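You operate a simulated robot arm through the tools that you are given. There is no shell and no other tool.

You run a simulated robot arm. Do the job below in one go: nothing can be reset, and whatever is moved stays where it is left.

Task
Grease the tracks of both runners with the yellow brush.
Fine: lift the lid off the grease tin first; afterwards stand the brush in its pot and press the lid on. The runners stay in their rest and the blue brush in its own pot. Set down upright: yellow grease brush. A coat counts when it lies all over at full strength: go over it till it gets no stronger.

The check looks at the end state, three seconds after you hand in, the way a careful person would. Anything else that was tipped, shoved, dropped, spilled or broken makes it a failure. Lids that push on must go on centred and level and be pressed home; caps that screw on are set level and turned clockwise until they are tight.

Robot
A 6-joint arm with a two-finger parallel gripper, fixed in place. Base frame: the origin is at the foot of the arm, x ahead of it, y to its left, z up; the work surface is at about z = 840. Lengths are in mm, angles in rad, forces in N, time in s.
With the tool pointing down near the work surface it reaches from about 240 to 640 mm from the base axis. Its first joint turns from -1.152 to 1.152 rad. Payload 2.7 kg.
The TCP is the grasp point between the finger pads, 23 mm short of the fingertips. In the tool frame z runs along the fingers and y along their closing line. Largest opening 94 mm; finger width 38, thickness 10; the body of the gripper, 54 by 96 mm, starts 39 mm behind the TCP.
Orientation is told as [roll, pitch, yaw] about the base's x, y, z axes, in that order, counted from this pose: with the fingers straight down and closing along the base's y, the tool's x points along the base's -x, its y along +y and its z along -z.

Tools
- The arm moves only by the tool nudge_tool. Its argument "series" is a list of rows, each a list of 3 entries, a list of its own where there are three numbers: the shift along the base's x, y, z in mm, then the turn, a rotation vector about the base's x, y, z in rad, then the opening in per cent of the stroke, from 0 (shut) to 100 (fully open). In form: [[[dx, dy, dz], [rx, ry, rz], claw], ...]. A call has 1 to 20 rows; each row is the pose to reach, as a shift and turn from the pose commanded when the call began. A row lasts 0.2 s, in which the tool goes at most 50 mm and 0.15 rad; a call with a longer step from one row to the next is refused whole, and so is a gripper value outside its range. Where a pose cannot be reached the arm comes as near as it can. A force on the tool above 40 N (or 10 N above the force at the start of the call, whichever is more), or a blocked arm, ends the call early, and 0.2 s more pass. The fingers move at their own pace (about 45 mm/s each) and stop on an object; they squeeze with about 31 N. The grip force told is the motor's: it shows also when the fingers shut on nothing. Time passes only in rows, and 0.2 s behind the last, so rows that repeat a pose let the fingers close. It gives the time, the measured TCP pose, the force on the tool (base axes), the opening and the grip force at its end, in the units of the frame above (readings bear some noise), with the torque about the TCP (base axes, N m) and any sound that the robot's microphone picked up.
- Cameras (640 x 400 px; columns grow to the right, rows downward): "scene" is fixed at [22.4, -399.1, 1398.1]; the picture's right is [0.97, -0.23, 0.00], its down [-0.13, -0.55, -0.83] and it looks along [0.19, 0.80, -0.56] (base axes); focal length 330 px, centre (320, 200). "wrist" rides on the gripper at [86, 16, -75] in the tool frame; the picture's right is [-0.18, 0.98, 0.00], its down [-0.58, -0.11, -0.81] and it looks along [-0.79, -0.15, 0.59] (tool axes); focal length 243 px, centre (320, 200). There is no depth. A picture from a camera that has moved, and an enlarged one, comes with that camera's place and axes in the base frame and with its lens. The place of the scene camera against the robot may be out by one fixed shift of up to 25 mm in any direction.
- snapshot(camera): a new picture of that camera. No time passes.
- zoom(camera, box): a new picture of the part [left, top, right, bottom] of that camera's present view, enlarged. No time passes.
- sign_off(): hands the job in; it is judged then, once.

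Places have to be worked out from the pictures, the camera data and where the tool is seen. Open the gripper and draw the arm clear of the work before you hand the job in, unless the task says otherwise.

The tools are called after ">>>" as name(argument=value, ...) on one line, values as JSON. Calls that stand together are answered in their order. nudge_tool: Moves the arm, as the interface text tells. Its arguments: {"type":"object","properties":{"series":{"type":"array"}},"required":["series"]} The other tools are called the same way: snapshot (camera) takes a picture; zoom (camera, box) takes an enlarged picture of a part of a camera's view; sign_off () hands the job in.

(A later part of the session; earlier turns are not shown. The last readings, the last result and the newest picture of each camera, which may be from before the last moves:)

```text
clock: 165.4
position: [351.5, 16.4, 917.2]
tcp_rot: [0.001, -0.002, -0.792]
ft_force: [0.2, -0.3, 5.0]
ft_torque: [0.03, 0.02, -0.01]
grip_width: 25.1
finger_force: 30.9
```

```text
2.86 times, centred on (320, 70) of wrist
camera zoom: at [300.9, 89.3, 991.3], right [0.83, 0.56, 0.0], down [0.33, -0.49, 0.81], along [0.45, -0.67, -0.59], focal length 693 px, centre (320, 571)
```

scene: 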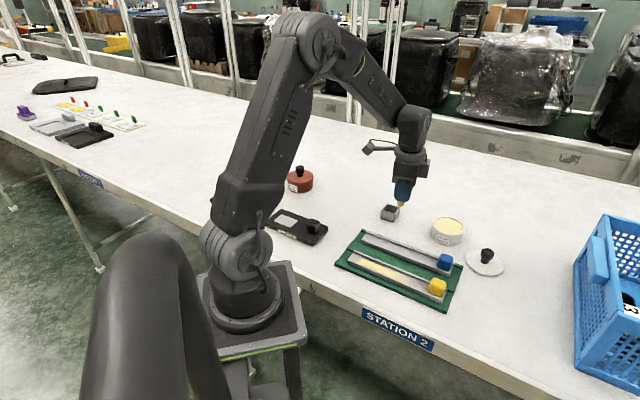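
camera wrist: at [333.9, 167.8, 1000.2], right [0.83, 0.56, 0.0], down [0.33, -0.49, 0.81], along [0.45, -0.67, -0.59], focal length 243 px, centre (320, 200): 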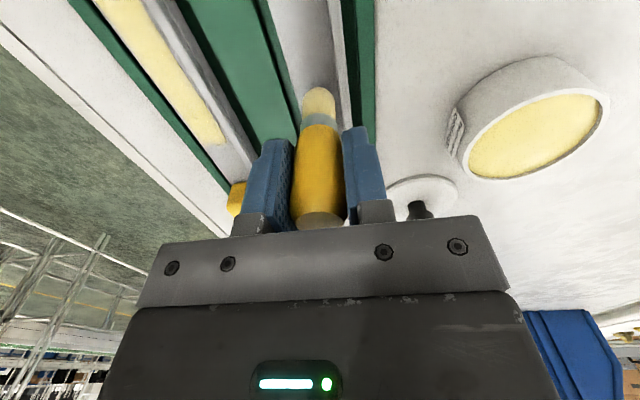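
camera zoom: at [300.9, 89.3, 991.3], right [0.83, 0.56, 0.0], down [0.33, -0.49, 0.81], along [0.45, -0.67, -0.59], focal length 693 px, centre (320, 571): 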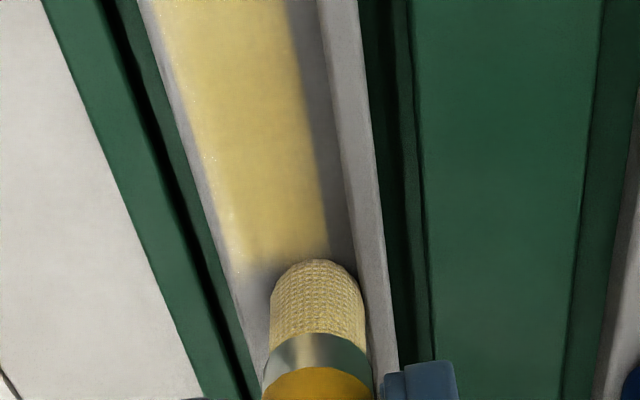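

Contact at 5 N on the near track. I stroke leftwards along the lip side over the full field, then shift to the near-edge side.

>>> nudge_tool(series=[[[0, 0, -0.2], [0, 0, 0], 0], [[-7.4, 7.4, -0.23], [0, 0, 0], 0], [[-14.8, 14.8, -0.26], [0, 0, 0], 0], [[-22.2, 22.2, -0.29], [0, 0, 0], 0], [[-29.6, 29.6, -0.32], [0, 0, 0], 0], [[-37.0, 37.0, -0.35], [0, 0, 0], 0], [[-44.4, 44.4, -0.38], [0, 0, 0], 0], [[-51.8, 51.8, -0.41], [0, 0, 0], 0], [[-59.2, 59.2, -0.44], [0, 0, 0], 0], [[-66.6, 66.6, -0.47], [0, 0, 0], 0], [[-74.0, 74.0, -0.5], [0, 0, 0], 0], [[-81.4, 81.4, -0.53], [0, 0, 0], 0], [[-88.8, 88.8, -0.56], [0, 0, 0], 0], [[-96.2, 96.2, -0.6], [0, 0, 0], 0], [[-98.5, 93.9, -0.6], [0, 0, 0], 0], [[-100.8, 91.6, -0.6], [0, 0, 0], 0]])

>>> nudge_tool(series=[[[7.4, -7.4, 0], [0, 0, 0], 0], [[14.8, -14.8, 0], [0, 0, 0], 0], [[22.2, -22.2, 0], [0, 0, 0], 0], [[29.6, -29.6, 0], [0, 0, 0], 0], [[37.0, -37.0, 0], [0, 0, 0], 0], [[44.4, -44.4, 0], [0, 0, 0], 0], [[51.8, -51.8, 0], [0, 0, 0], 0], [[59.2, -59.2, 0], [0, 0, 0], 0], [[66.6, -66.6, 0], [0, 0, 0], 0], [[74.0, -74.0, 0], [0, 0, 0], 0], [[81.4, -81.4, 0], [0, 0, 0], 0], [[88.8, -88.8, 0], [0, 0, 0], 0], [[96.2, -96.2, 0], [0, 0, 0], 0]])

>>> zoom(camera="scene", box=[350, 225, 450, 305])

```text
clock: 168.8
position: [249.5, 108.7, 915.8]
tcp_rot: [0.002, -0.003, -0.789]
ft_force: [2.3, 5.5, 12.1]
ft_torque: [0.31, -0.19, 0.03]
grip_width: 25.0
finger_force: 31.0
```

```text
clock: 171.6
position: [346.8, 11.9, 914.1]
tcp_rot: [0.001, -0.003, -0.79]
ft_force: [-0.8, 0.2, 2.3]
ft_torque: [0.04, 0.04, -0.02]
grip_width: 24.8
finger_force: 31.0
```

```text
5.00 times, centred on (400, 265) of scene
camera zoom: at [22.4, -399.0, 1398.1], right [0.97, -0.23, 0.0], down [-0.13, -0.55, -0.83], along [0.19, 0.8, -0.56], focal length 1653 px, centre (-80, -125)
```

zoom: 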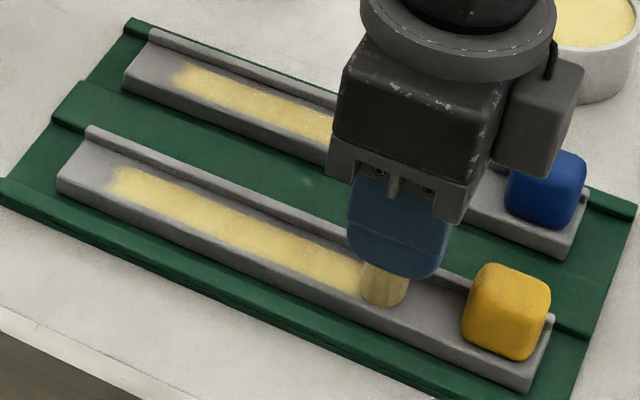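

One more leftward middle pass over the near field, then I lift off and inspect both coats.

>>> nudge_tool(series=[[[2.1, 2.1, -0.1], [0, 0, 0], 0], [[-5.3, 9.5, -0.1], [0, 0, 0], 0], [[-12.7, 16.9, -0.1], [0, 0, 0], 0], [[-20.1, 24.3, -0.1], [0, 0, 0], 0], [[-27.5, 31.7, -0.1], [0, 0, 0], 0], [[-34.9, 39.1, -0.15], [0, 0, 0], 0], [[-42.3, 46.5, -0.2], [0, 0, 0], 0], [[-49.7, 53.9, -0.2], [0, 0, 0], 0], [[-57.1, 61.3, -0.25], [0, 0, 0], 0], [[-64.5, 68.7, -0.3], [0, 0, 0], 0], [[-71.9, 76.1, -0.3], [0, 0, 0], 0], [[-79.3, 83.5, -0.35], [0, 0, 0], 0], [[-86.7, 90.9, -0.4], [0, 0, 0], 0], [[-94.1, 98.3, -0.4], [0, 0, 0], 0]])

>>> nudge_tool(series=[[[0, 0, 10], [0, 0, 0], 0], [[0, 0, 40], [0, 0, 0], 0], [[5, 25, 70.2], [0, 0, 0], 0], [[25, 68, 70.2], [0, 0, 0], 0], [[45, 110, 70.2], [0, 0, 0], 0], [[65, 150, 70.2], [0, 0, 0], 0]])

>>> zoom(camera="scene", box=[340, 220, 460, 310])

>>> zoom(camera="scene", box=[350, 250, 390, 282])

>>> zoom(camera="scene", box=[380, 260, 420, 292])

```text
clock: 174.6
position: [251.6, 111.2, 915.0]
tcp_rot: [-0.001, -0.001, -0.792]
ft_force: [2.4, -2.5, 6.9]
ft_torque: [-0.17, -0.18, 0.02]
grip_width: 24.8
finger_force: 30.5
```

```text
clock: 176.0
position: [319.8, 261.5, 985.0]
tcp_rot: [-0.001, -0.003, -0.79]
ft_force: [-0.1, 0.3, 0.2]
ft_torque: [-0.03, -0.01, 0.01]
grip_width: 25.0
finger_force: 30.8
```

```text
4.44 times, centred on (400, 265) of scene
camera zoom: at [22.4, -399.1, 1398.1], right [0.97, -0.23, 0.0], down [-0.13, -0.55, -0.83], along [0.19, 0.8, -0.56], focal length 1469 px, centre (-36, -89)
```

zoom: 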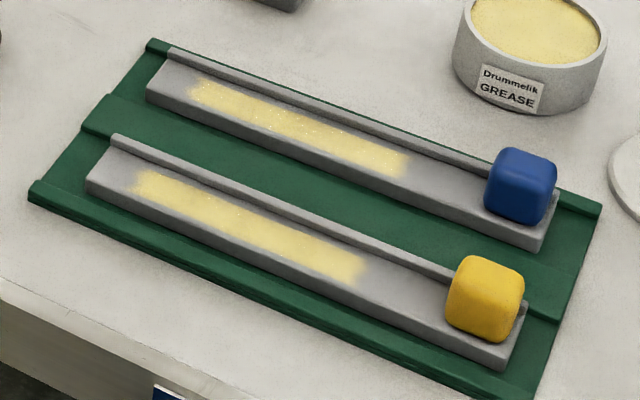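

```text
12.50 times, centred on (370, 266) of scene
camera zoom: at [22.4, -399.1, 1398.1], right [0.97, -0.23, 0.0], down [-0.13, -0.55, -0.83], along [0.19, 0.8, -0.56], focal length 4132 px, centre (-305, -625)
```

zoom: 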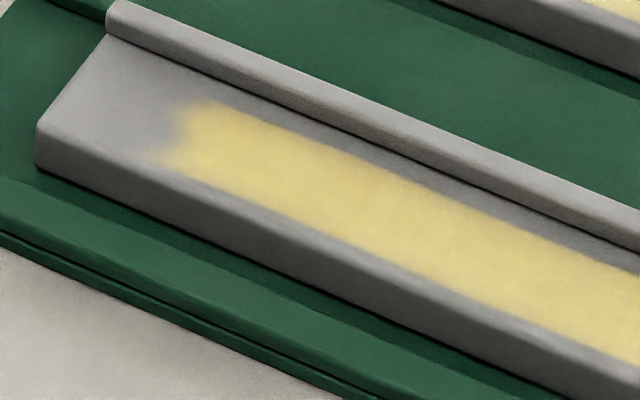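

```text
12.50 times, centred on (400, 276) of scene
camera zoom: at [22.4, -399.1, 1398.1], right [0.97, -0.23, 0.0], down [-0.13, -0.55, -0.83], along [0.19, 0.8, -0.56], focal length 4132 px, centre (-680, -750)
```

zoom: 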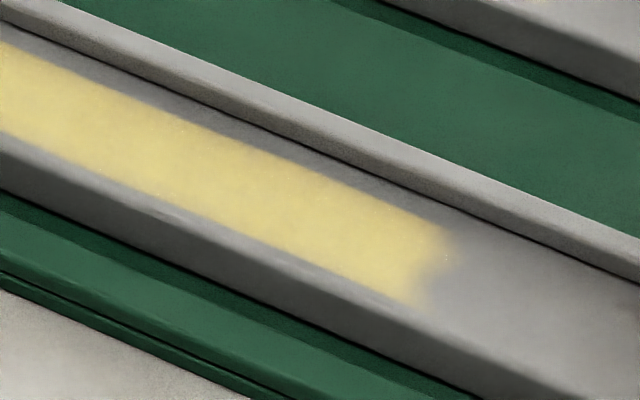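

Both coats are unchanged by the last passes, so they're at full strength. Now I take the brush back to its pot.

>>> nudge_tool(series=[[[14, 1, 0], [0, 0, 0.13], 0], [[28, 2, 0], [0, 0, 0.26], 0], [[42, 2, 0], [0, 0, 0.39], 0], [[56, 3, 0], [0, 0, 0.52], 0], [[70, 3, 0], [0, 0, 0.65], 0], [[82.4, 3.9, 0], [0, 0, 0.79], 0], [[82.4, 3.9, -20], [0, 0, 0.79], 0], [[82.4, 3.9, -35], [0, 0, 0.79], 0], [[82.4, 3.9, -35], [0, 0, 0.79], 0]])

>>> zoom(camera="wrist", box=[240, 0, 400, 140])

>>> zoom(camera="scene", box=[360, 150, 430, 220])

```text
clock: 178.0
position: [399.3, 264.2, 950.9]
tcp_rot: [0.0, -0.002, -0.002]
ft_force: [-0.1, -0.1, 0.0]
ft_torque: [0.03, 0.01, -0.02]
grip_width: 25.2
finger_force: 31.1
```

```text
2.86 times, centred on (320, 70) of wrist
camera zoom: at [311.9, 281.0, 1025.5], right [0.18, 0.98, 0.0], down [0.58, -0.11, 0.81], along [0.79, -0.15, -0.59], focal length 693 px, centre (320, 571)
```

zoom: 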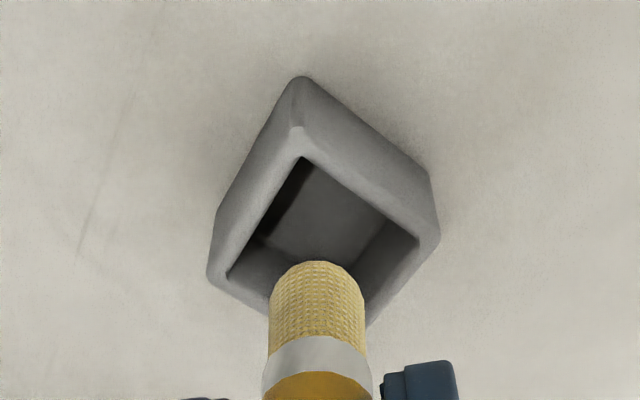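

```text
5.71 times, centred on (395, 185) of scene
camera zoom: at [22.4, -399.1, 1398.1], right [0.97, -0.23, 0.0], down [-0.13, -0.55, -0.83], along [0.19, 0.8, -0.56], focal length 1889 px, centre (-109, 286)
```

zoom: 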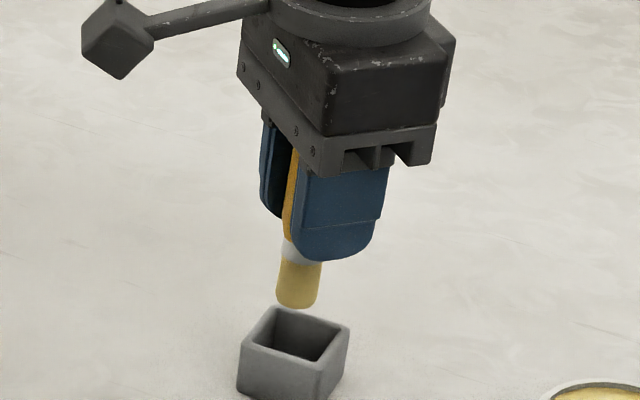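

Aligned over the pot. I lower the brush into it and step to floor contact.

>>> nudge_tool(series=[[[0, 0, -12], [0, 0, 0], 0], [[0, 0, -24], [0, 0, 0], 0], [[0, 0, -34], [0, 0, 0], 0], [[0, 0, -40], [0, 0, 0], 0], [[0, 0, -40], [0, 0, 0], 0]])

>>> nudge_tool(series=[[[0, 0, -1], [0, 0, 0], 0], [[0, 0, -2], [0, 0, 0], 0], [[0, 0, -3], [0, 0, 0], 0], [[0, 0, -3], [0, 0, 0], 0]])

>>> zoom(camera="scene", box=[360, 160, 430, 230])

```text
clock: 179.2
position: [400.1, 264.3, 909.8]
tcp_rot: [0.002, -0.003, -0.001]
ft_force: [-0.5, 0.2, -0.2]
ft_torque: [0.02, 0.01, 0.01]
grip_width: 25.1
finger_force: 31.4
```

```text
clock: 180.2
position: [400.4, 265.3, 906.0]
tcp_rot: [0.002, 0.0, -0.002]
ft_force: [-0.7, 0.9, -0.5]
ft_torque: [0.0, -0.02, 0.01]
grip_width: 25.1
finger_force: 30.7
```

```text
5.71 times, centred on (395, 195) of scene
camera zoom: at [22.4, -399.1, 1398.1], right [0.97, -0.23, 0.0], down [-0.13, -0.55, -0.83], along [0.19, 0.8, -0.56], focal length 1889 px, centre (-109, 229)
```

zoom: 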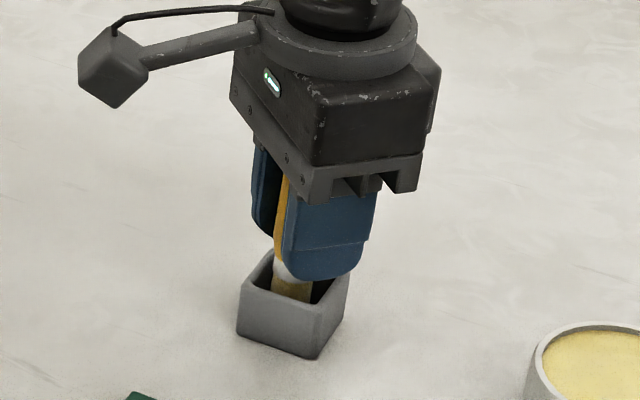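

The brush is inside the pot and not yet on the floor (no force at 907). I step down further to find the floor.

>>> nudge_tool(series=[[[0, 0, -0.5], [0, 0, 0], 0], [[0, 0, -1], [0, 0, 0], 0], [[0, 0, -1], [0, 0, 0], 0]])

>>> nudge_tool(series=[[[0, 0, -0.5], [0, 0, 0], 0], [[0, 0, -1], [0, 0, 0], 0], [[0, 0, -1], [0, 0, 0], 0]])

>>> nudge_tool(series=[[[0, 0, -0.5], [0, 0, 0], 0], [[0, 0, -0.8], [0, 0, 0], 0], [[0, 0, -0.8], [0, 0, 0], 0]])

```text
clock: 181.0
position: [399.3, 264.2, 906.1]
tcp_rot: [0.003, -0.001, -0.002]
ft_force: [0.4, -1.4, -0.3]
ft_torque: [0.0, 0.02, -0.02]
grip_width: 24.9
finger_force: 31.1
```

```text
clock: 181.8
position: [399.6, 263.9, 903.8]
tcp_rot: [0.002, -0.003, -0.001]
ft_force: [0.2, 1.0, -1.1]
ft_torque: [-0.01, -0.01, 0.04]
grip_width: 25.0
finger_force: 30.6
```

```text
clock: 182.6
position: [399.8, 263.9, 903.5]
tcp_rot: [0.001, -0.001, -0.003]
ft_force: [-0.7, 0.0, 2.1]
ft_torque: [-0.02, 0.01, 0.0]
grip_width: 25.0
finger_force: 30.9
```

Floor contact. I open the fingers gradually and check that the brush stands on its own.

>>> nudge_tool(series=[[[0, 0, 0], [0, 0, 0], 32], [[0, 0, 0], [0, 0, 0], 40], [[0, 0, 0], [0, 0, 0], 50], [[0, 0, 0], [0, 0, 0], 55], [[0, 0, 0], [0, 0, 0], 55]])

>>> zoom(camera="scene", box=[360, 160, 430, 230])

>>> snapshot(camera="wrist")

```text
clock: 183.8
position: [398.7, 263.5, 902.7]
tcp_rot: [0.002, -0.001, 0.0]
ft_force: [-1.1, -0.6, 0.5]
ft_torque: [0.01, -0.01, 0.02]
grip_width: 51.6
finger_force: 0.0
```

```text
5.71 times, centred on (395, 195) of scene
camera zoom: at [22.4, -399.1, 1398.1], right [0.97, -0.23, 0.0], down [-0.13, -0.55, -0.83], along [0.19, 0.8, -0.56], focal length 1889 px, centre (-109, 229)
```

zoom: 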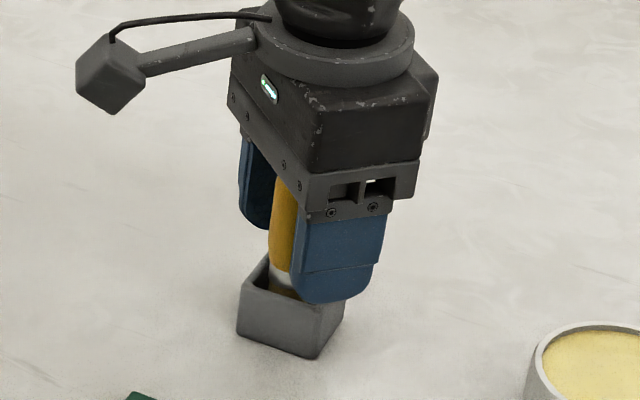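

```text
taken
camera wrist: at [311.9, 280.6, 979.0], right [0.19, 0.98, 0.0], down [0.58, -0.11, 0.81], along [0.79, -0.15, -0.59], focal length 243 px, centre (320, 200)
```

wrist: 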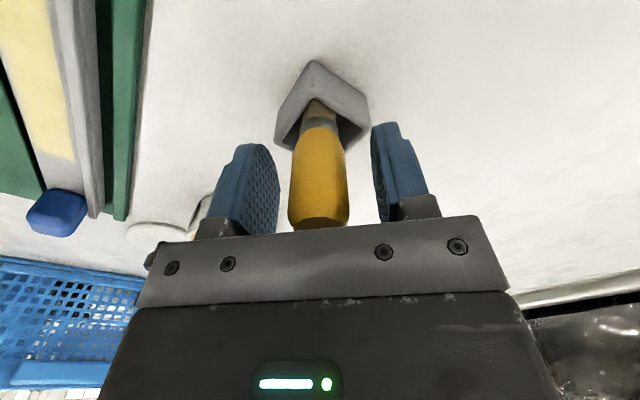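

The brush stands upright in the pot. I rise straight up clear of it.

>>> nudge_tool(series=[[[0, 0, 10], [0, 0, 0], 55], [[0, 0, 30], [0, 0, 0], 55], [[0, 0, 55], [0, 0, 0], 55], [[0, 0, 80.8], [0, 0, 0], 55]])

>>> zoom(camera="scene", box=[365, 175, 415, 225])

>>> snapshot(camera="scene")

```text
clock: 184.8
position: [400.2, 263.3, 985.1]
tcp_rot: [0.001, -0.003, -0.001]
ft_force: [-0.1, -1.2, 0.7]
ft_torque: [-0.02, 0.03, 0.04]
grip_width: 51.8
finger_force: 0.0
```

```text
8.00 times, centred on (390, 200) of scene
camera zoom: at [22.4, -399.1, 1398.1], right [0.97, -0.23, 0.0], down [-0.13, -0.55, -0.83], along [0.19, 0.8, -0.56], focal length 2644 px, centre (-240, 200)
```

zoom: 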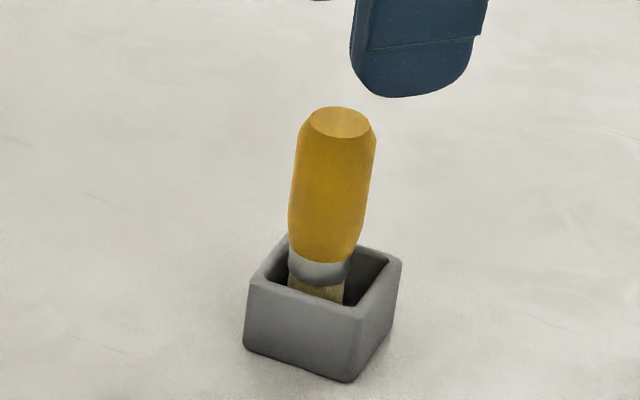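

```text
taken
```

scene: 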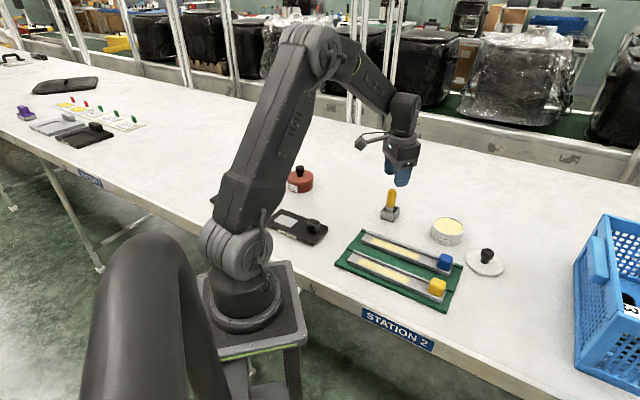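

Brush is back in its pot, upright, with the pot unmoved. Next I fetch the lid from the table: go above its knob.

>>> nudge_tool(series=[[[24, -36, 0], [0, 0, 0], 60], [[48, -73, 0], [0, 0, 0], 60], [[72, -109, 0], [0, 0, 0], 60], [[96, -146, 0], [0, 0, 0], 60], [[120, -182, 0], [0, 0, 0], 60], [[145.2, -218.9, -10], [0, 0, 0], 60], [[145.2, -218.9, -45], [0, 0, 0], 60], [[145.2, -218.9, -55], [0, 0, 0], 60], [[145.2, -218.9, -55], [0, 0, 0], 60]])

>>> snapshot(camera="wrist")

>>> zoom(camera="wrist", box=[240, 0, 400, 140])

```text
clock: 186.8
position: [546.1, 45.5, 930.7]
tcp_rot: [0.001, -0.001, -0.001]
ft_force: [0.4, -0.1, -0.3]
ft_torque: [0.02, 0.03, -0.01]
grip_width: 56.3
finger_force: 0.1
```

```text
taken
camera wrist: at [457.9, 61.3, 1005.1], right [0.18, 0.98, 0.0], down [0.58, -0.11, 0.81], along [0.79, -0.15, -0.59], focal length 243 px, centre (320, 200)
```

wrist: 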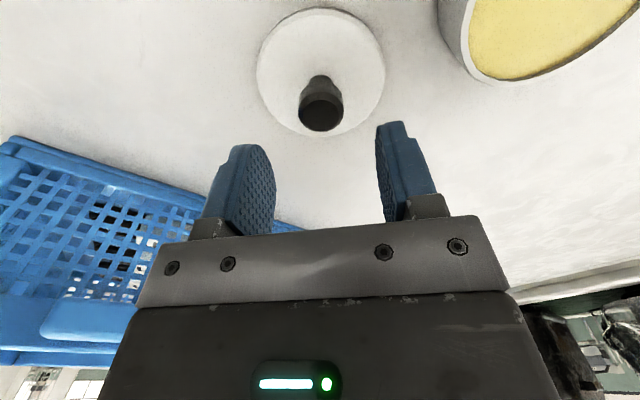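

```text
2.86 times, centred on (320, 70) of wrist
camera zoom: at [457.9, 61.3, 1005.1], right [0.18, 0.98, 0.0], down [0.58, -0.11, 0.81], along [0.79, -0.15, -0.59], focal length 693 px, centre (320, 571)
```

zoom: 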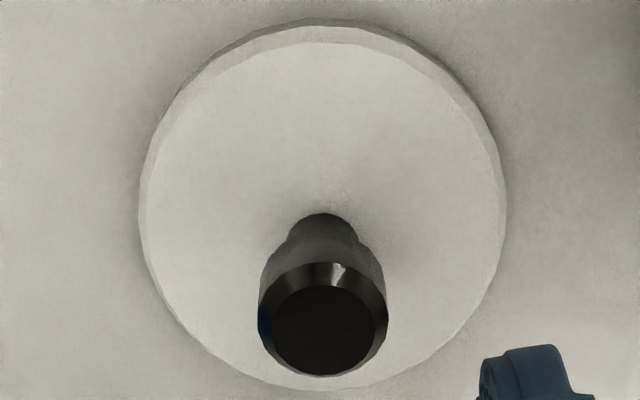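

The knob is right beneath the gripper at (545,45.5). I descend around it and close.

>>> nudge_tool(series=[[[0, 0, -25], [0, 0, 0], 60], [[0, 0, -45], [0, 0, 0], 60], [[0, 0, -54], [0, 0, 0], 60], [[0, 0, -56.5], [0, 0, 0], 60], [[0, 0, -56.5], [0, 0, 0], 0], [[0, 0, -56.5], [0, 0, 0], 0], [[0, 0, -56.5], [0, 0, 0], 0], [[0, 0, -56.5], [0, 0, 0], 0], [[0, 0, -56.5], [0, 0, 0], 0]])

>>> zoom(camera="scene", box=[440, 200, 540, 280])

```text
clock: 188.8
position: [545.6, 45.5, 873.5]
tcp_rot: [0.001, -0.002, -0.001]
ft_force: [0.7, 0.0, 0.0]
ft_torque: [-0.02, -0.01, 0.05]
grip_width: 26.6
finger_force: 30.3
```

```text
5.00 times, centred on (490, 240) of scene
camera zoom: at [22.4, -399.1, 1398.1], right [0.97, -0.23, 0.0], down [-0.13, -0.55, -0.83], along [0.19, 0.8, -0.56], focal length 1653 px, centre (-530, 0)
```

zoom: 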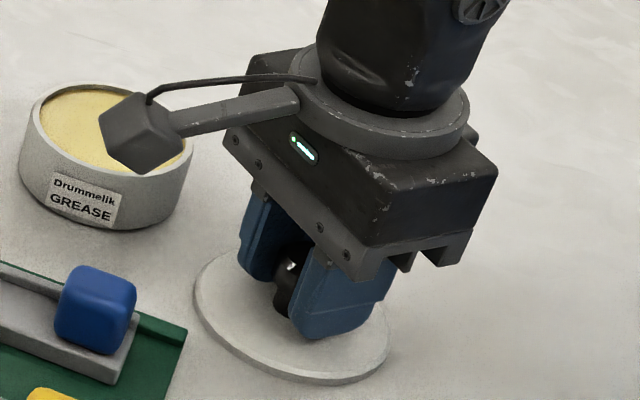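

Knob gripped. I lift the lid and carry it over the tin, hovering above the rim to check centring.

>>> nudge_tool(series=[[[0, 0, 3], [0, 0, 0], 0], [[0, 0, 12], [0, 0, 0], 0], [[0, 0, 30], [0, 0, 0], 0], [[0, 0, 55], [0, 0, 0], 0], [[0, 0, 66.5], [0, 0, 0], 0], [[-12, 36, 66.5], [0, 0, 0], 0], [[-24, 73, 66.5], [0, 0, 0], 0], [[-37, 110, 66.5], [0, 0, 0], 0], [[-37, 110, 50], [0, 0, 0], 0], [[-37, 110, 41.5], [0, 0, 0], 0], [[-37, 110, 41.5], [0, 0, 0], 0]])

>>> zoom(camera="scene", box=[420, 190, 480, 250])

>>> snapshot(camera="wrist")

>>> zoom(camera="wrist", box=[220, 0, 420, 160])

```text
clock: 191.2
position: [505.9, 154.7, 914.5]
tcp_rot: [0.002, -0.002, -0.003]
ft_force: [0.3, 0.0, 0.8]
ft_torque: [0.01, -0.03, 0.02]
grip_width: 26.8
finger_force: 31.1
```

```text
6.67 times, centred on (450, 220) of scene
camera zoom: at [22.5, -399.0, 1398.1], right [0.97, -0.23, 0.0], down [-0.13, -0.55, -0.83], along [0.19, 0.8, -0.56], focal length 2204 px, centre (-547, 67)
```

zoom: 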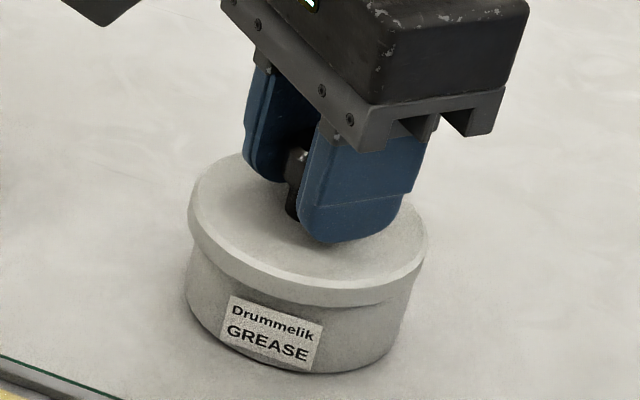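

```text
taken
camera wrist: at [418.8, 171.9, 989.9], right [0.19, 0.98, 0.0], down [0.58, -0.11, 0.81], along [0.79, -0.15, -0.59], focal length 243 px, centre (320, 200)
```

wrist: 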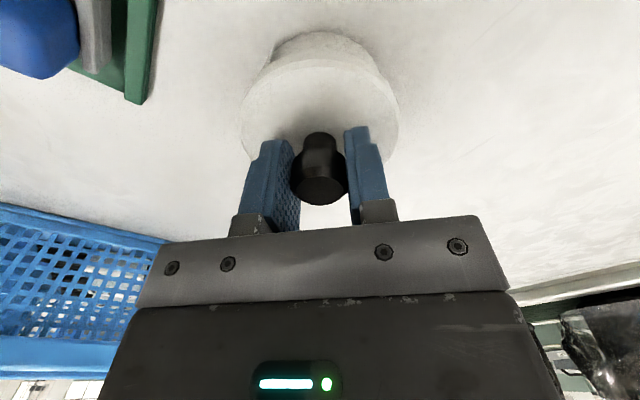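

```text
2.50 times, centred on (320, 80) of wrist
camera zoom: at [418.8, 171.9, 989.9], right [0.19, 0.98, 0.0], down [0.58, -0.11, 0.81], along [0.79, -0.15, -0.59], focal length 606 px, centre (320, 500)
```

zoom: 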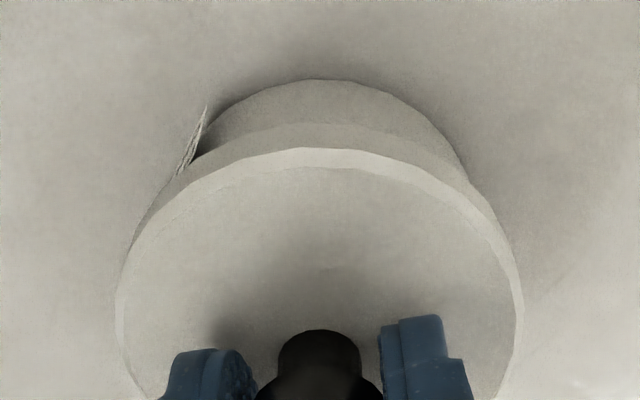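

The lid hovers ~8 mm above the rim; readings suggest the TCP sits ~2–3 mm short in x. I wait a moment and re-read before comparing with the initial seated picture.

>>> nudge_tool(series=[[[0, 0, 0], [0, 0, 0], 0], [[0, 0, 0], [0, 0, 0], 0], [[0, 0, 0], [0, 0, 0], 0]])

>>> zoom(camera="scene", box=[420, 190, 480, 250])

>>> zoom(camera="wrist", box=[220, 0, 420, 160])

```text
clock: 192.0
position: [506.6, 156.1, 914.2]
tcp_rot: [0.002, -0.003, -0.002]
ft_force: [0.5, 0.4, 0.0]
ft_torque: [0.0, 0.0, 0.03]
grip_width: 26.8
finger_force: 31.0
```

```text
6.67 times, centred on (450, 220) of scene
camera zoom: at [22.4, -399.1, 1398.1], right [0.97, -0.23, 0.0], down [-0.13, -0.55, -0.83], along [0.19, 0.8, -0.56], focal length 2204 px, centre (-547, 67)
```

zoom: 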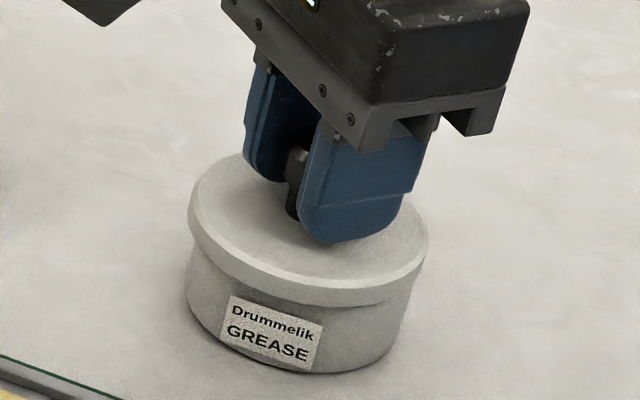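

```text
2.50 times, centred on (320, 80) of wrist
camera zoom: at [418.8, 171.8, 990.1], right [0.19, 0.98, 0.0], down [0.58, -0.11, 0.81], along [0.79, -0.15, -0.59], focal length 606 px, centre (320, 500)
```

zoom: 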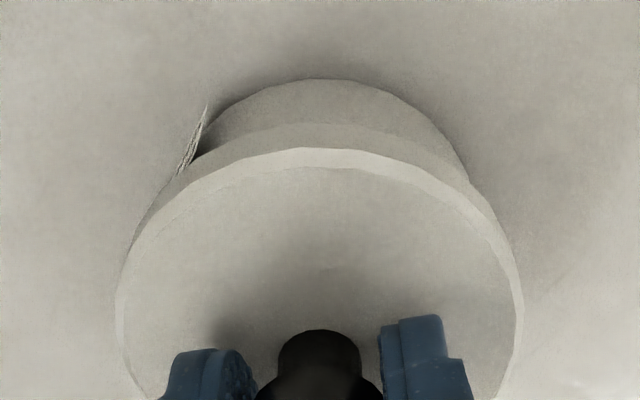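

The lid looks about 4 mm too far toward −x relative to the tin. I shift it +3.5 mm in x and compare again.

>>> nudge_tool(series=[[[3.5, 0, 0], [0, 0, 0], 0], [[3.5, 0, 0], [0, 0, 0], 0], [[3.5, 0, 0], [0, 0, 0], 0]])

>>> zoom(camera="scene", box=[425, 205, 475, 250])

>>> zoom(camera="wrist", box=[220, 0, 420, 160])

```text
clock: 192.8
position: [510.6, 154.7, 914.2]
tcp_rot: [0.003, -0.001, -0.002]
ft_force: [-0.5, -0.7, -0.2]
ft_torque: [-0.01, -0.04, 0.03]
grip_width: 26.3
finger_force: 31.1
```

```text
8.89 times, centred on (450, 228) of scene
camera zoom: at [22.4, -399.1, 1398.1], right [0.97, -0.23, 0.0], down [-0.13, -0.55, -0.83], along [0.19, 0.8, -0.56], focal length 2938 px, centre (-836, -44)
```

zoom: 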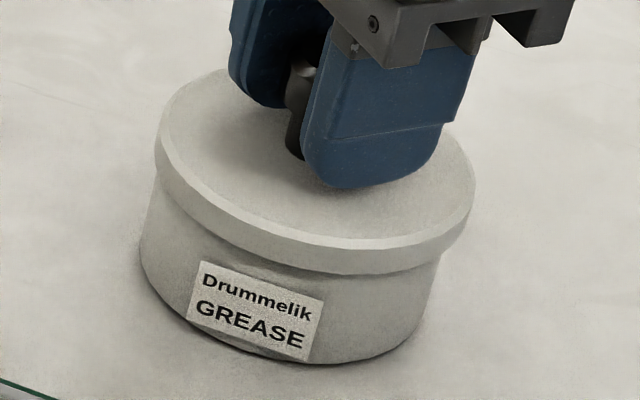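

```text
2.50 times, centred on (320, 80) of wrist
camera zoom: at [422.3, 171.6, 990.1], right [0.19, 0.98, 0.0], down [0.58, -0.11, 0.81], along [0.79, -0.15, -0.59], focal length 606 px, centre (320, 500)
```

zoom: 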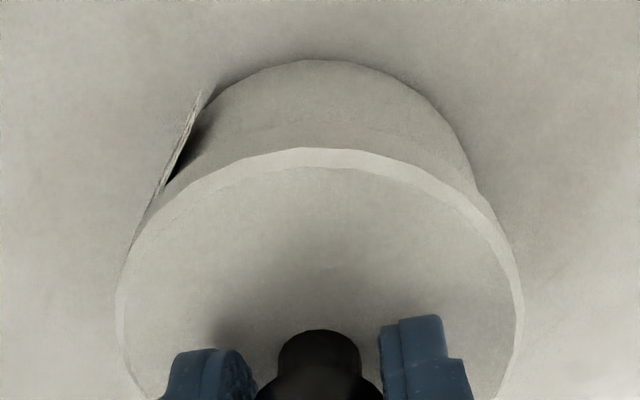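

By comparison with the earlier seated picture the lid is now aligned within about 1 mm. I lower it to the rim in small steps watching force.

>>> nudge_tool(series=[[[0, 0, -2], [0, 0, 0], 0], [[0, 0, -4], [0, 0, 0], 0], [[0, 0, -5], [0, 0, 0], 0], [[0, 0, -5], [0, 0, 0], 0]])

>>> nudge_tool(series=[[[0, 0, -0.5], [0, 0, 0], 0], [[0, 0, -1], [0, 0, 0], 0], [[0, 0, -1], [0, 0, 0], 0]])

>>> zoom(camera="scene", box=[425, 205, 475, 250])

```text
clock: 193.8
position: [511.7, 155.1, 910.2]
tcp_rot: [0.001, -0.002, -0.001]
ft_force: [0.3, 0.0, 0.9]
ft_torque: [-0.02, 0.03, 0.0]
grip_width: 26.4
finger_force: 31.2
```

```text
clock: 194.6
position: [512.1, 155.9, 908.6]
tcp_rot: [0.002, -0.003, -0.003]
ft_force: [-0.6, -0.6, 0.1]
ft_torque: [-0.03, 0.01, -0.01]
grip_width: 26.7
finger_force: 31.5
```

```text
8.89 times, centred on (450, 228) of scene
camera zoom: at [22.4, -399.1, 1398.1], right [0.97, -0.23, 0.0], down [-0.13, -0.55, -0.83], along [0.19, 0.8, -0.56], focal length 2938 px, centre (-836, -44)
```

zoom: 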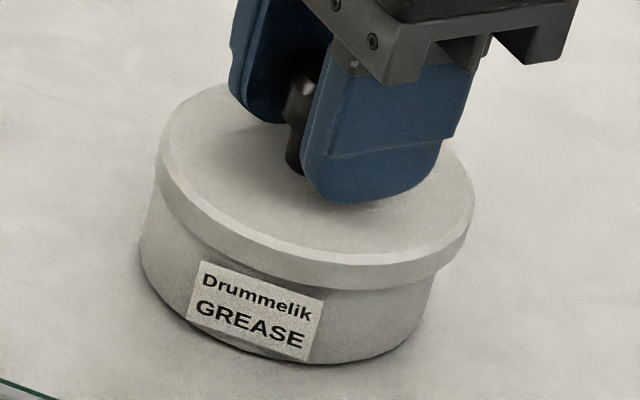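

Nearly on the rim. I take the same zoom as the very first tin picture for a direct comparison.

>>> zoom(camera="scene", box=[420, 190, 480, 250])

>>> zoom(camera="wrist", box=[220, 0, 420, 160])

```text
6.67 times, centred on (450, 220) of scene
camera zoom: at [22.4, -399.1, 1398.1], right [0.97, -0.23, 0.0], down [-0.13, -0.55, -0.83], along [0.19, 0.8, -0.56], focal length 2204 px, centre (-547, 67)
```

zoom: 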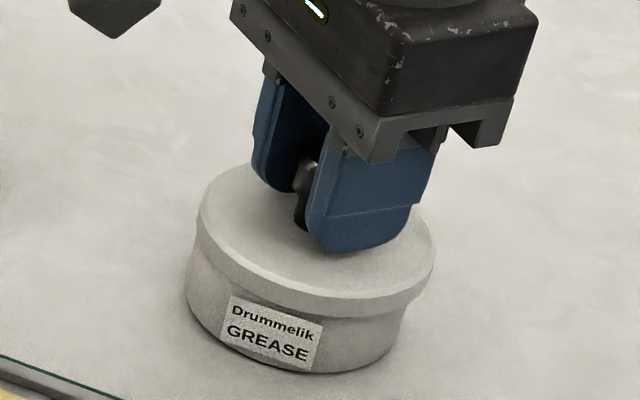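

```text
2.50 times, centred on (320, 80) of wrist
camera zoom: at [423.8, 171.8, 984.2], right [0.19, 0.98, 0.0], down [0.58, -0.11, 0.81], along [0.79, -0.15, -0.59], focal length 606 px, centre (320, 500)
```

zoom: 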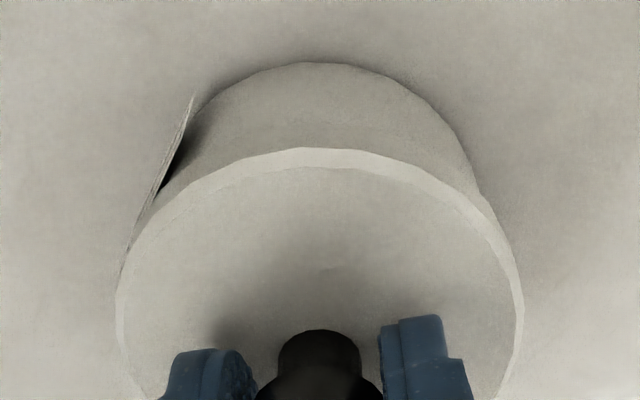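

The lid seems ~1–2 mm too far in +x compared with the initial picture. I correct by −1.5 mm and lower onto the rim.

>>> nudge_tool(series=[[[-1.5, 0, 0], [0, 0, 0], 0], [[-1.5, 0, -0.5], [0, 0, 0], 0], [[-1.5, 0, -1], [0, 0, 0], 0], [[-1.5, 0, -1], [0, 0, 0], 0]])

>>> nudge_tool(series=[[[0, 0, -0.5], [0, 0, 0], 0], [[0, 0, -1], [0, 0, 0], 0], [[0, 0, -1], [0, 0, 0], 0]])

>>> zoom(camera="scene", box=[420, 190, 480, 250])

```text
clock: 195.6
position: [509.3, 155.7, 906.9]
tcp_rot: [0.001, -0.004, -0.002]
ft_force: [-0.6, -0.3, 0.4]
ft_torque: [0.0, 0.02, 0.04]
grip_width: 26.7
finger_force: 31.4
```

```text
clock: 196.4
position: [509.3, 156.2, 905.3]
tcp_rot: [0.003, -0.005, -0.002]
ft_force: [-0.2, -0.3, 3.5]
ft_torque: [-0.06, 0.05, 0.02]
grip_width: 26.6
finger_force: 31.0
```

```text
6.67 times, centred on (450, 220) of scene
camera zoom: at [22.4, -399.1, 1398.1], right [0.97, -0.23, 0.0], down [-0.13, -0.55, -0.83], along [0.19, 0.8, -0.56], focal length 2204 px, centre (-547, 67)
```

zoom: 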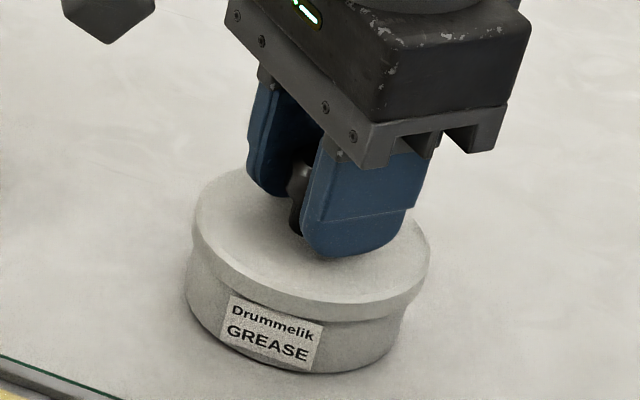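

The lid touches the rim (3.5 N) and its outline matches the initial seated one to about half a mm. I press down a bit through the knob grip.

>>> nudge_tool(series=[[[0, 0, -0.5], [0, 0, 0], 0], [[0, 0, -1], [0, 0, 0], 0], [[0, 0, -1], [0, 0, 0], 0]])

>>> nudge_tool(series=[[[0, 0, -0.5], [0, 0, 0], 0], [[0, 0, -1], [0, 0, 0], 0], [[0, 0, -1], [0, 0, 0], 0]])

>>> zoom(camera="scene", box=[420, 190, 480, 250])

```text
clock: 197.2
position: [510.5, 155.8, 907.5]
tcp_rot: [0.003, -0.004, 0.001]
ft_force: [-3.3, 1.2, 15.4]
ft_torque: [-0.01, 0.17, 0.03]
grip_width: 26.8
finger_force: 31.3
```

```text
clock: 198.0
position: [509.8, 155.1, 907.3]
tcp_rot: [0.002, -0.006, 0.0]
ft_force: [-5.4, 0.4, 28.4]
ft_torque: [-0.02, 0.3, 0.01]
grip_width: 26.8
finger_force: 31.1
```

```text
6.67 times, centred on (450, 220) of scene
camera zoom: at [21.8, -399.2, 1398.0], right [0.97, -0.23, 0.0], down [-0.13, -0.55, -0.83], along [0.19, 0.8, -0.56], focal length 2204 px, centre (-547, 67)
```

zoom: 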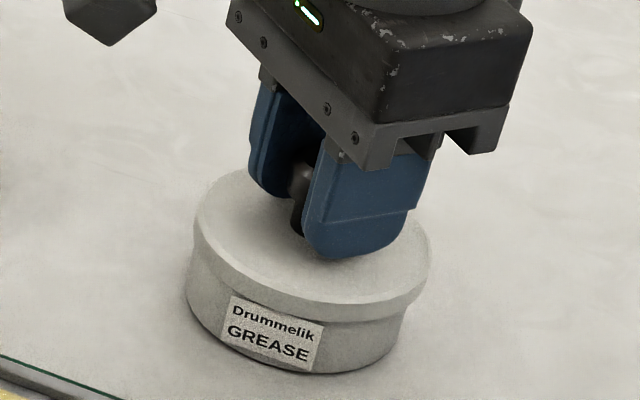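

28 N and no snap yet. I press a bit further.

>>> nudge_tool(series=[[[0, 0, -0.5], [0, 0, 0], 0], [[0, 0, -1], [0, 0, 0], 0], [[0, 0, -1], [0, 0, 0], 0]])

>>> zoom(camera="scene", box=[420, 190, 480, 250])

```text
clock: 198.8
position: [509.7, 155.9, 905.5]
tcp_rot: [0.002, -0.008, -0.001]
ft_force: [-2.2, -0.7, 30.3]
ft_torque: [-0.1, 0.24, 0.0]
grip_width: 26.7
finger_force: 31.3
```

```text
6.67 times, centred on (450, 220) of scene
camera zoom: at [21.9, -399.2, 1398.0], right [0.97, -0.23, 0.0], down [-0.13, -0.55, -0.83], along [0.19, 0.8, -0.56], focal length 2204 px, centre (-547, 67)
```

zoom: 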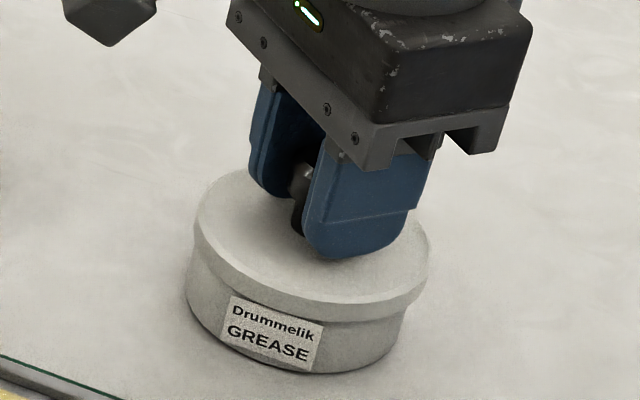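

The grip can't transmit more than ~30 N. I relax, open the fingers, and check the lid's placement before pressing it directly.

>>> nudge_tool(series=[[[0, 0, 1.5], [0, 0, 0], 0], [[0, 0, 2], [0, 0, 0], 30], [[0, 0, 2], [0, 0, 0], 50], [[0, 0, 2], [0, 0, 0], 50], [[0, 0, 20], [0, 0, 0], 50], [[0, 0, 45], [0, 0, 0], 50]])

>>> zoom(camera="scene", box=[420, 190, 480, 250])

>>> zoom(camera="scene", box=[425, 205, 475, 250])

>>> zoom(camera="wrist", box=[220, 0, 420, 160])

```text
clock: 200.2
position: [509.7, 156.9, 949.5]
tcp_rot: [0.002, -0.002, -0.001]
ft_force: [-0.3, 0.4, -0.3]
ft_torque: [-0.01, -0.03, -0.01]
grip_width: 46.9
finger_force: 0.0
heard: snap
```

```text
6.67 times, centred on (450, 220) of scene
camera zoom: at [22.4, -399.1, 1398.1], right [0.97, -0.23, 0.0], down [-0.13, -0.55, -0.83], along [0.19, 0.8, -0.56], focal length 2204 px, centre (-547, 67)
```

zoom: 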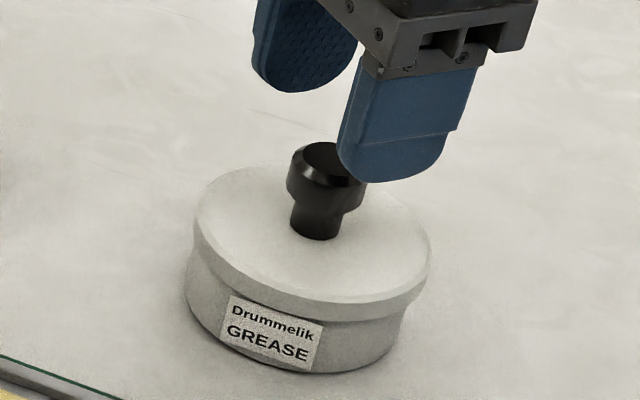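

```text
8.89 times, centred on (450, 228) of scene
camera zoom: at [22.4, -399.1, 1398.1], right [0.97, -0.23, 0.0], down [-0.13, -0.55, -0.83], along [0.19, 0.8, -0.56], focal length 2938 px, centre (-836, -44)
```

zoom: 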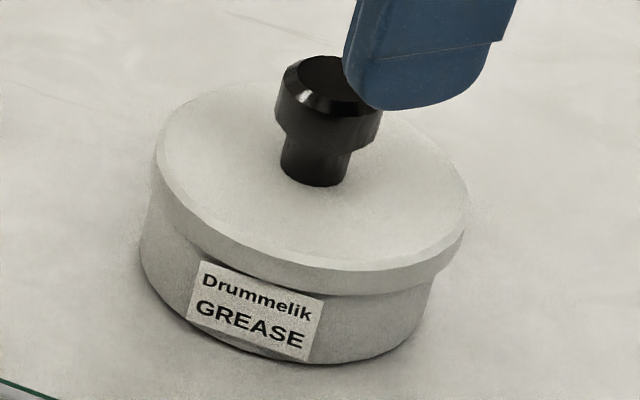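

```text
2.50 times, centred on (320, 80) of wrist
camera zoom: at [420.9, 172.3, 1024.5], right [0.19, 0.98, 0.0], down [0.58, -0.11, 0.81], along [0.79, -0.15, -0.59], focal length 606 px, centre (320, 500)
```

zoom: 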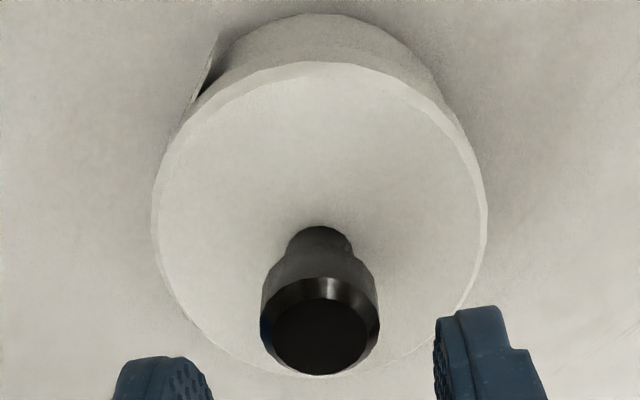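

I heard a snap, and the lid's outline and knob now match the initial seated picture. To be sure it is pressed home, I close the fingers and press on top of the knob.

>>> nudge_tool(series=[[[1.5, 0, 0], [0, 0, 0], 0], [[1.5, 0, 0], [0, 0, 0], 0], [[1.5, 0, 0], [0, 0, 0], 0], [[1.5, 0, 0], [0, 0, 0], 0], [[1.5, 0, -8], [0, 0, 0], 0], [[1.5, 0, -12], [0, 0, 0], 0], [[1.5, 0, -12], [0, 0, 0], 0]])

>>> zoom(camera="scene", box=[420, 190, 480, 250])

>>> snapshot(camera="wrist")

```text
clock: 201.8
position: [510.9, 156.2, 936.5]
tcp_rot: [0.003, -0.001, -0.003]
ft_force: [0.0, 0.4, 0.1]
ft_torque: [0.02, -0.02, 0.02]
grip_width: 0.1
finger_force: 31.4
```

```text
6.67 times, centred on (450, 220) of scene
camera zoom: at [22.4, -399.1, 1398.1], right [0.97, -0.23, 0.0], down [-0.13, -0.55, -0.83], along [0.19, 0.8, -0.56], focal length 2204 px, centre (-547, 67)
```

zoom: 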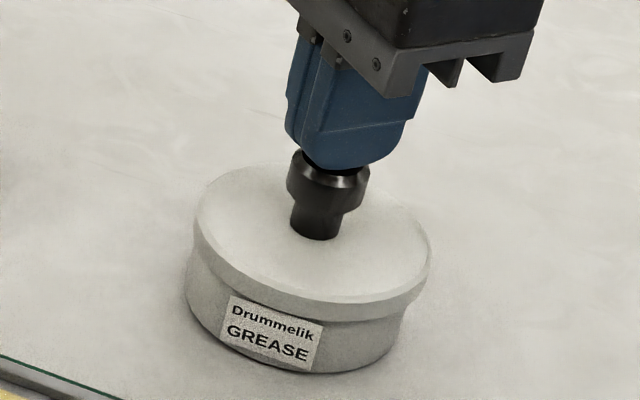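

```text
taken
camera wrist: at [422.9, 171.8, 1012.3], right [0.19, 0.98, 0.0], down [0.58, -0.11, 0.81], along [0.79, -0.15, -0.59], focal length 243 px, centre (320, 200)
```

wrist: 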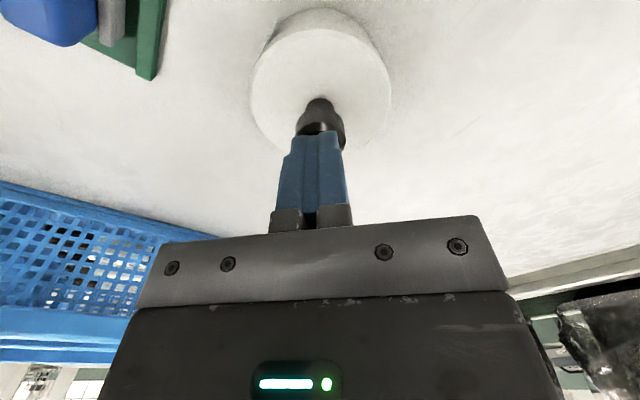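

Closed fingertips are just above the knob. I step down and press.

>>> nudge_tool(series=[[[0, 0, -0.7], [0, 0, 0], 0], [[0, 0, -1.5], [0, 0, 0], 0], [[0, 0, -2], [0, 0, 0], 0], [[0, 0, -2], [0, 0, 0], 0]])

>>> nudge_tool(series=[[[0, 0, -0.5], [0, 0, 0], 0], [[0, 0, -1], [0, 0, 0], 0], [[0, 0, -1], [0, 0, 0], 0]])

>>> nudge_tool(series=[[[0, 0, -0.5], [0, 0, 0], 0], [[0, 0, -1], [0, 0, 0], 0], [[0, 0, -1], [0, 0, 0], 0]])

```text
clock: 202.8
position: [511.1, 155.6, 935.2]
tcp_rot: [0.001, -0.003, -0.003]
ft_force: [-4.2, -2.4, 7.4]
ft_torque: [-0.07, 0.11, 0.01]
grip_width: 0.1
finger_force: 31.2
```

```text
clock: 203.6
position: [511.5, 155.2, 935.2]
tcp_rot: [0.002, -0.002, -0.002]
ft_force: [-10.1, -4.1, 21.6]
ft_torque: [-0.08, 0.34, 0.02]
grip_width: 0.1
finger_force: 30.5
```

```text
clock: 204.4
position: [512.2, 156.1, 936.5]
tcp_rot: [0.004, -0.006, 0.001]
ft_force: [-11.1, -3.6, 30.4]
ft_torque: [-0.1, 0.43, 0.06]
grip_width: 0.0
finger_force: 30.9
```

30 N on the knob with no movement. I press a little more, then release and inspect.

>>> nudge_tool(series=[[[0, 0, -0.4], [0, 0, 0], 0], [[0, 0, -0.8], [0, 0, 0], 0], [[0, 0, -0.8], [0, 0, 0], 0]])

>>> zoom(camera="scene", box=[420, 190, 480, 250])

```text
clock: 205.2
position: [511.9, 154.8, 934.9]
tcp_rot: [0.005, -0.007, -0.001]
ft_force: [-13.0, -8.7, 37.1]
ft_torque: [-0.18, 0.51, 0.04]
grip_width: 0.0
finger_force: 30.8
```

```text
6.67 times, centred on (450, 220) of scene
camera zoom: at [21.5, -399.4, 1398.0], right [0.97, -0.23, 0.0], down [-0.13, -0.55, -0.83], along [0.19, 0.8, -0.56], focal length 2204 px, centre (-547, 67)
```

zoom: 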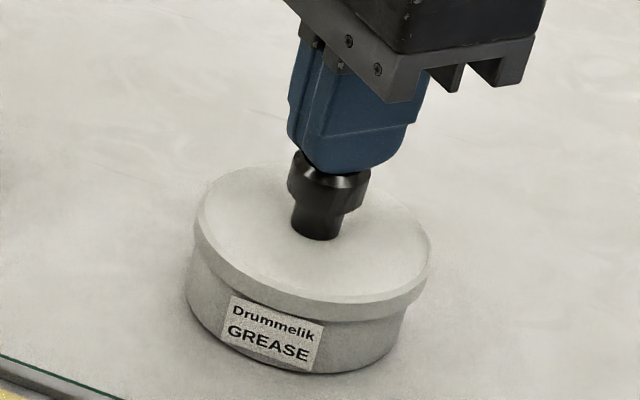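

37 N with no further movement. I release and back off, then will gently test whether the lid is locked.

>>> nudge_tool(series=[[[0, 0, 1.5], [0, 0, 0], 0], [[0, 0, 4], [0, 0, 0], 0], [[0, 0, 16.8], [0, 0, 0], 0], [[0, 0, 16.8], [0, 0, 0], 60], [[0, 0, 16.8], [0, 0, 0], 60], [[0, 0, 16.8], [0, 0, 0], 60], [[0, 0, 16.8], [0, 0, 0], 60]])

>>> zoom(camera="scene", box=[420, 190, 480, 250])

>>> zoom(camera="scene", box=[425, 205, 475, 250])

>>> zoom(camera="wrist", box=[220, 0, 420, 160])

```text
clock: 206.8
position: [510.7, 154.8, 949.4]
tcp_rot: [0.001, -0.003, -0.002]
ft_force: [0.7, 0.5, -0.1]
ft_torque: [-0.02, 0.0, 0.01]
grip_width: 56.3
finger_force: 0.1
```

```text
6.67 times, centred on (450, 220) of scene
camera zoom: at [22.4, -399.1, 1398.1], right [0.97, -0.23, 0.0], down [-0.13, -0.55, -0.83], along [0.19, 0.8, -0.56], focal length 2204 px, centre (-547, 67)
```

zoom: 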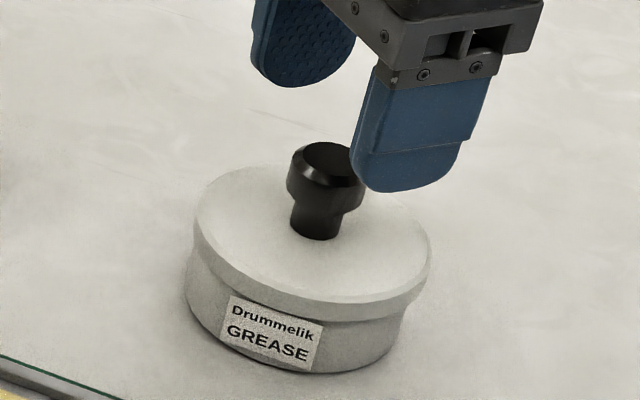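

```text
8.89 times, centred on (450, 228) of scene
camera zoom: at [22.4, -399.1, 1398.1], right [0.97, -0.23, 0.0], down [-0.13, -0.55, -0.83], along [0.19, 0.8, -0.56], focal length 2938 px, centre (-836, -44)
```

zoom: 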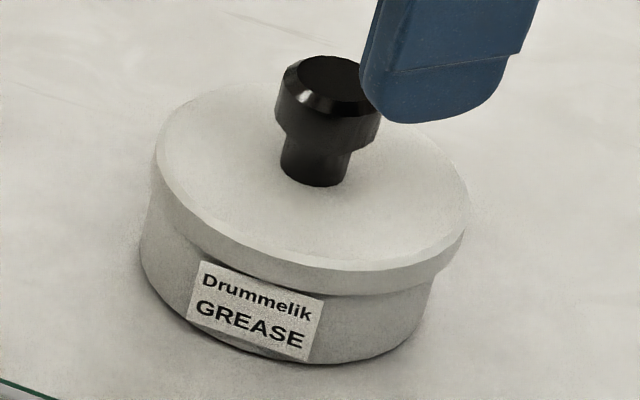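

```text
2.50 times, centred on (320, 80) of wrist
camera zoom: at [422.8, 171.7, 1023.8], right [0.19, 0.98, 0.0], down [0.58, -0.11, 0.81], along [0.79, -0.15, -0.59], focal length 606 px, centre (320, 500)
```

zoom: 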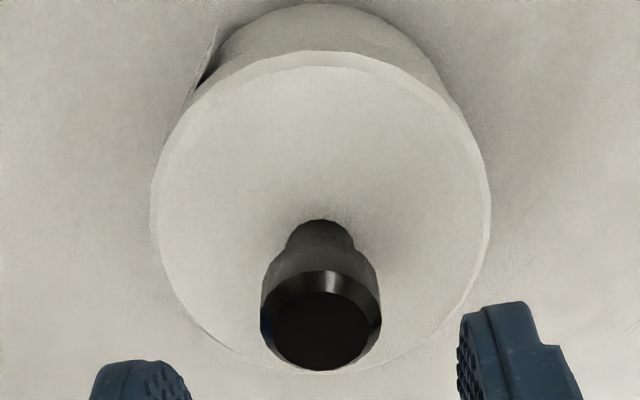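

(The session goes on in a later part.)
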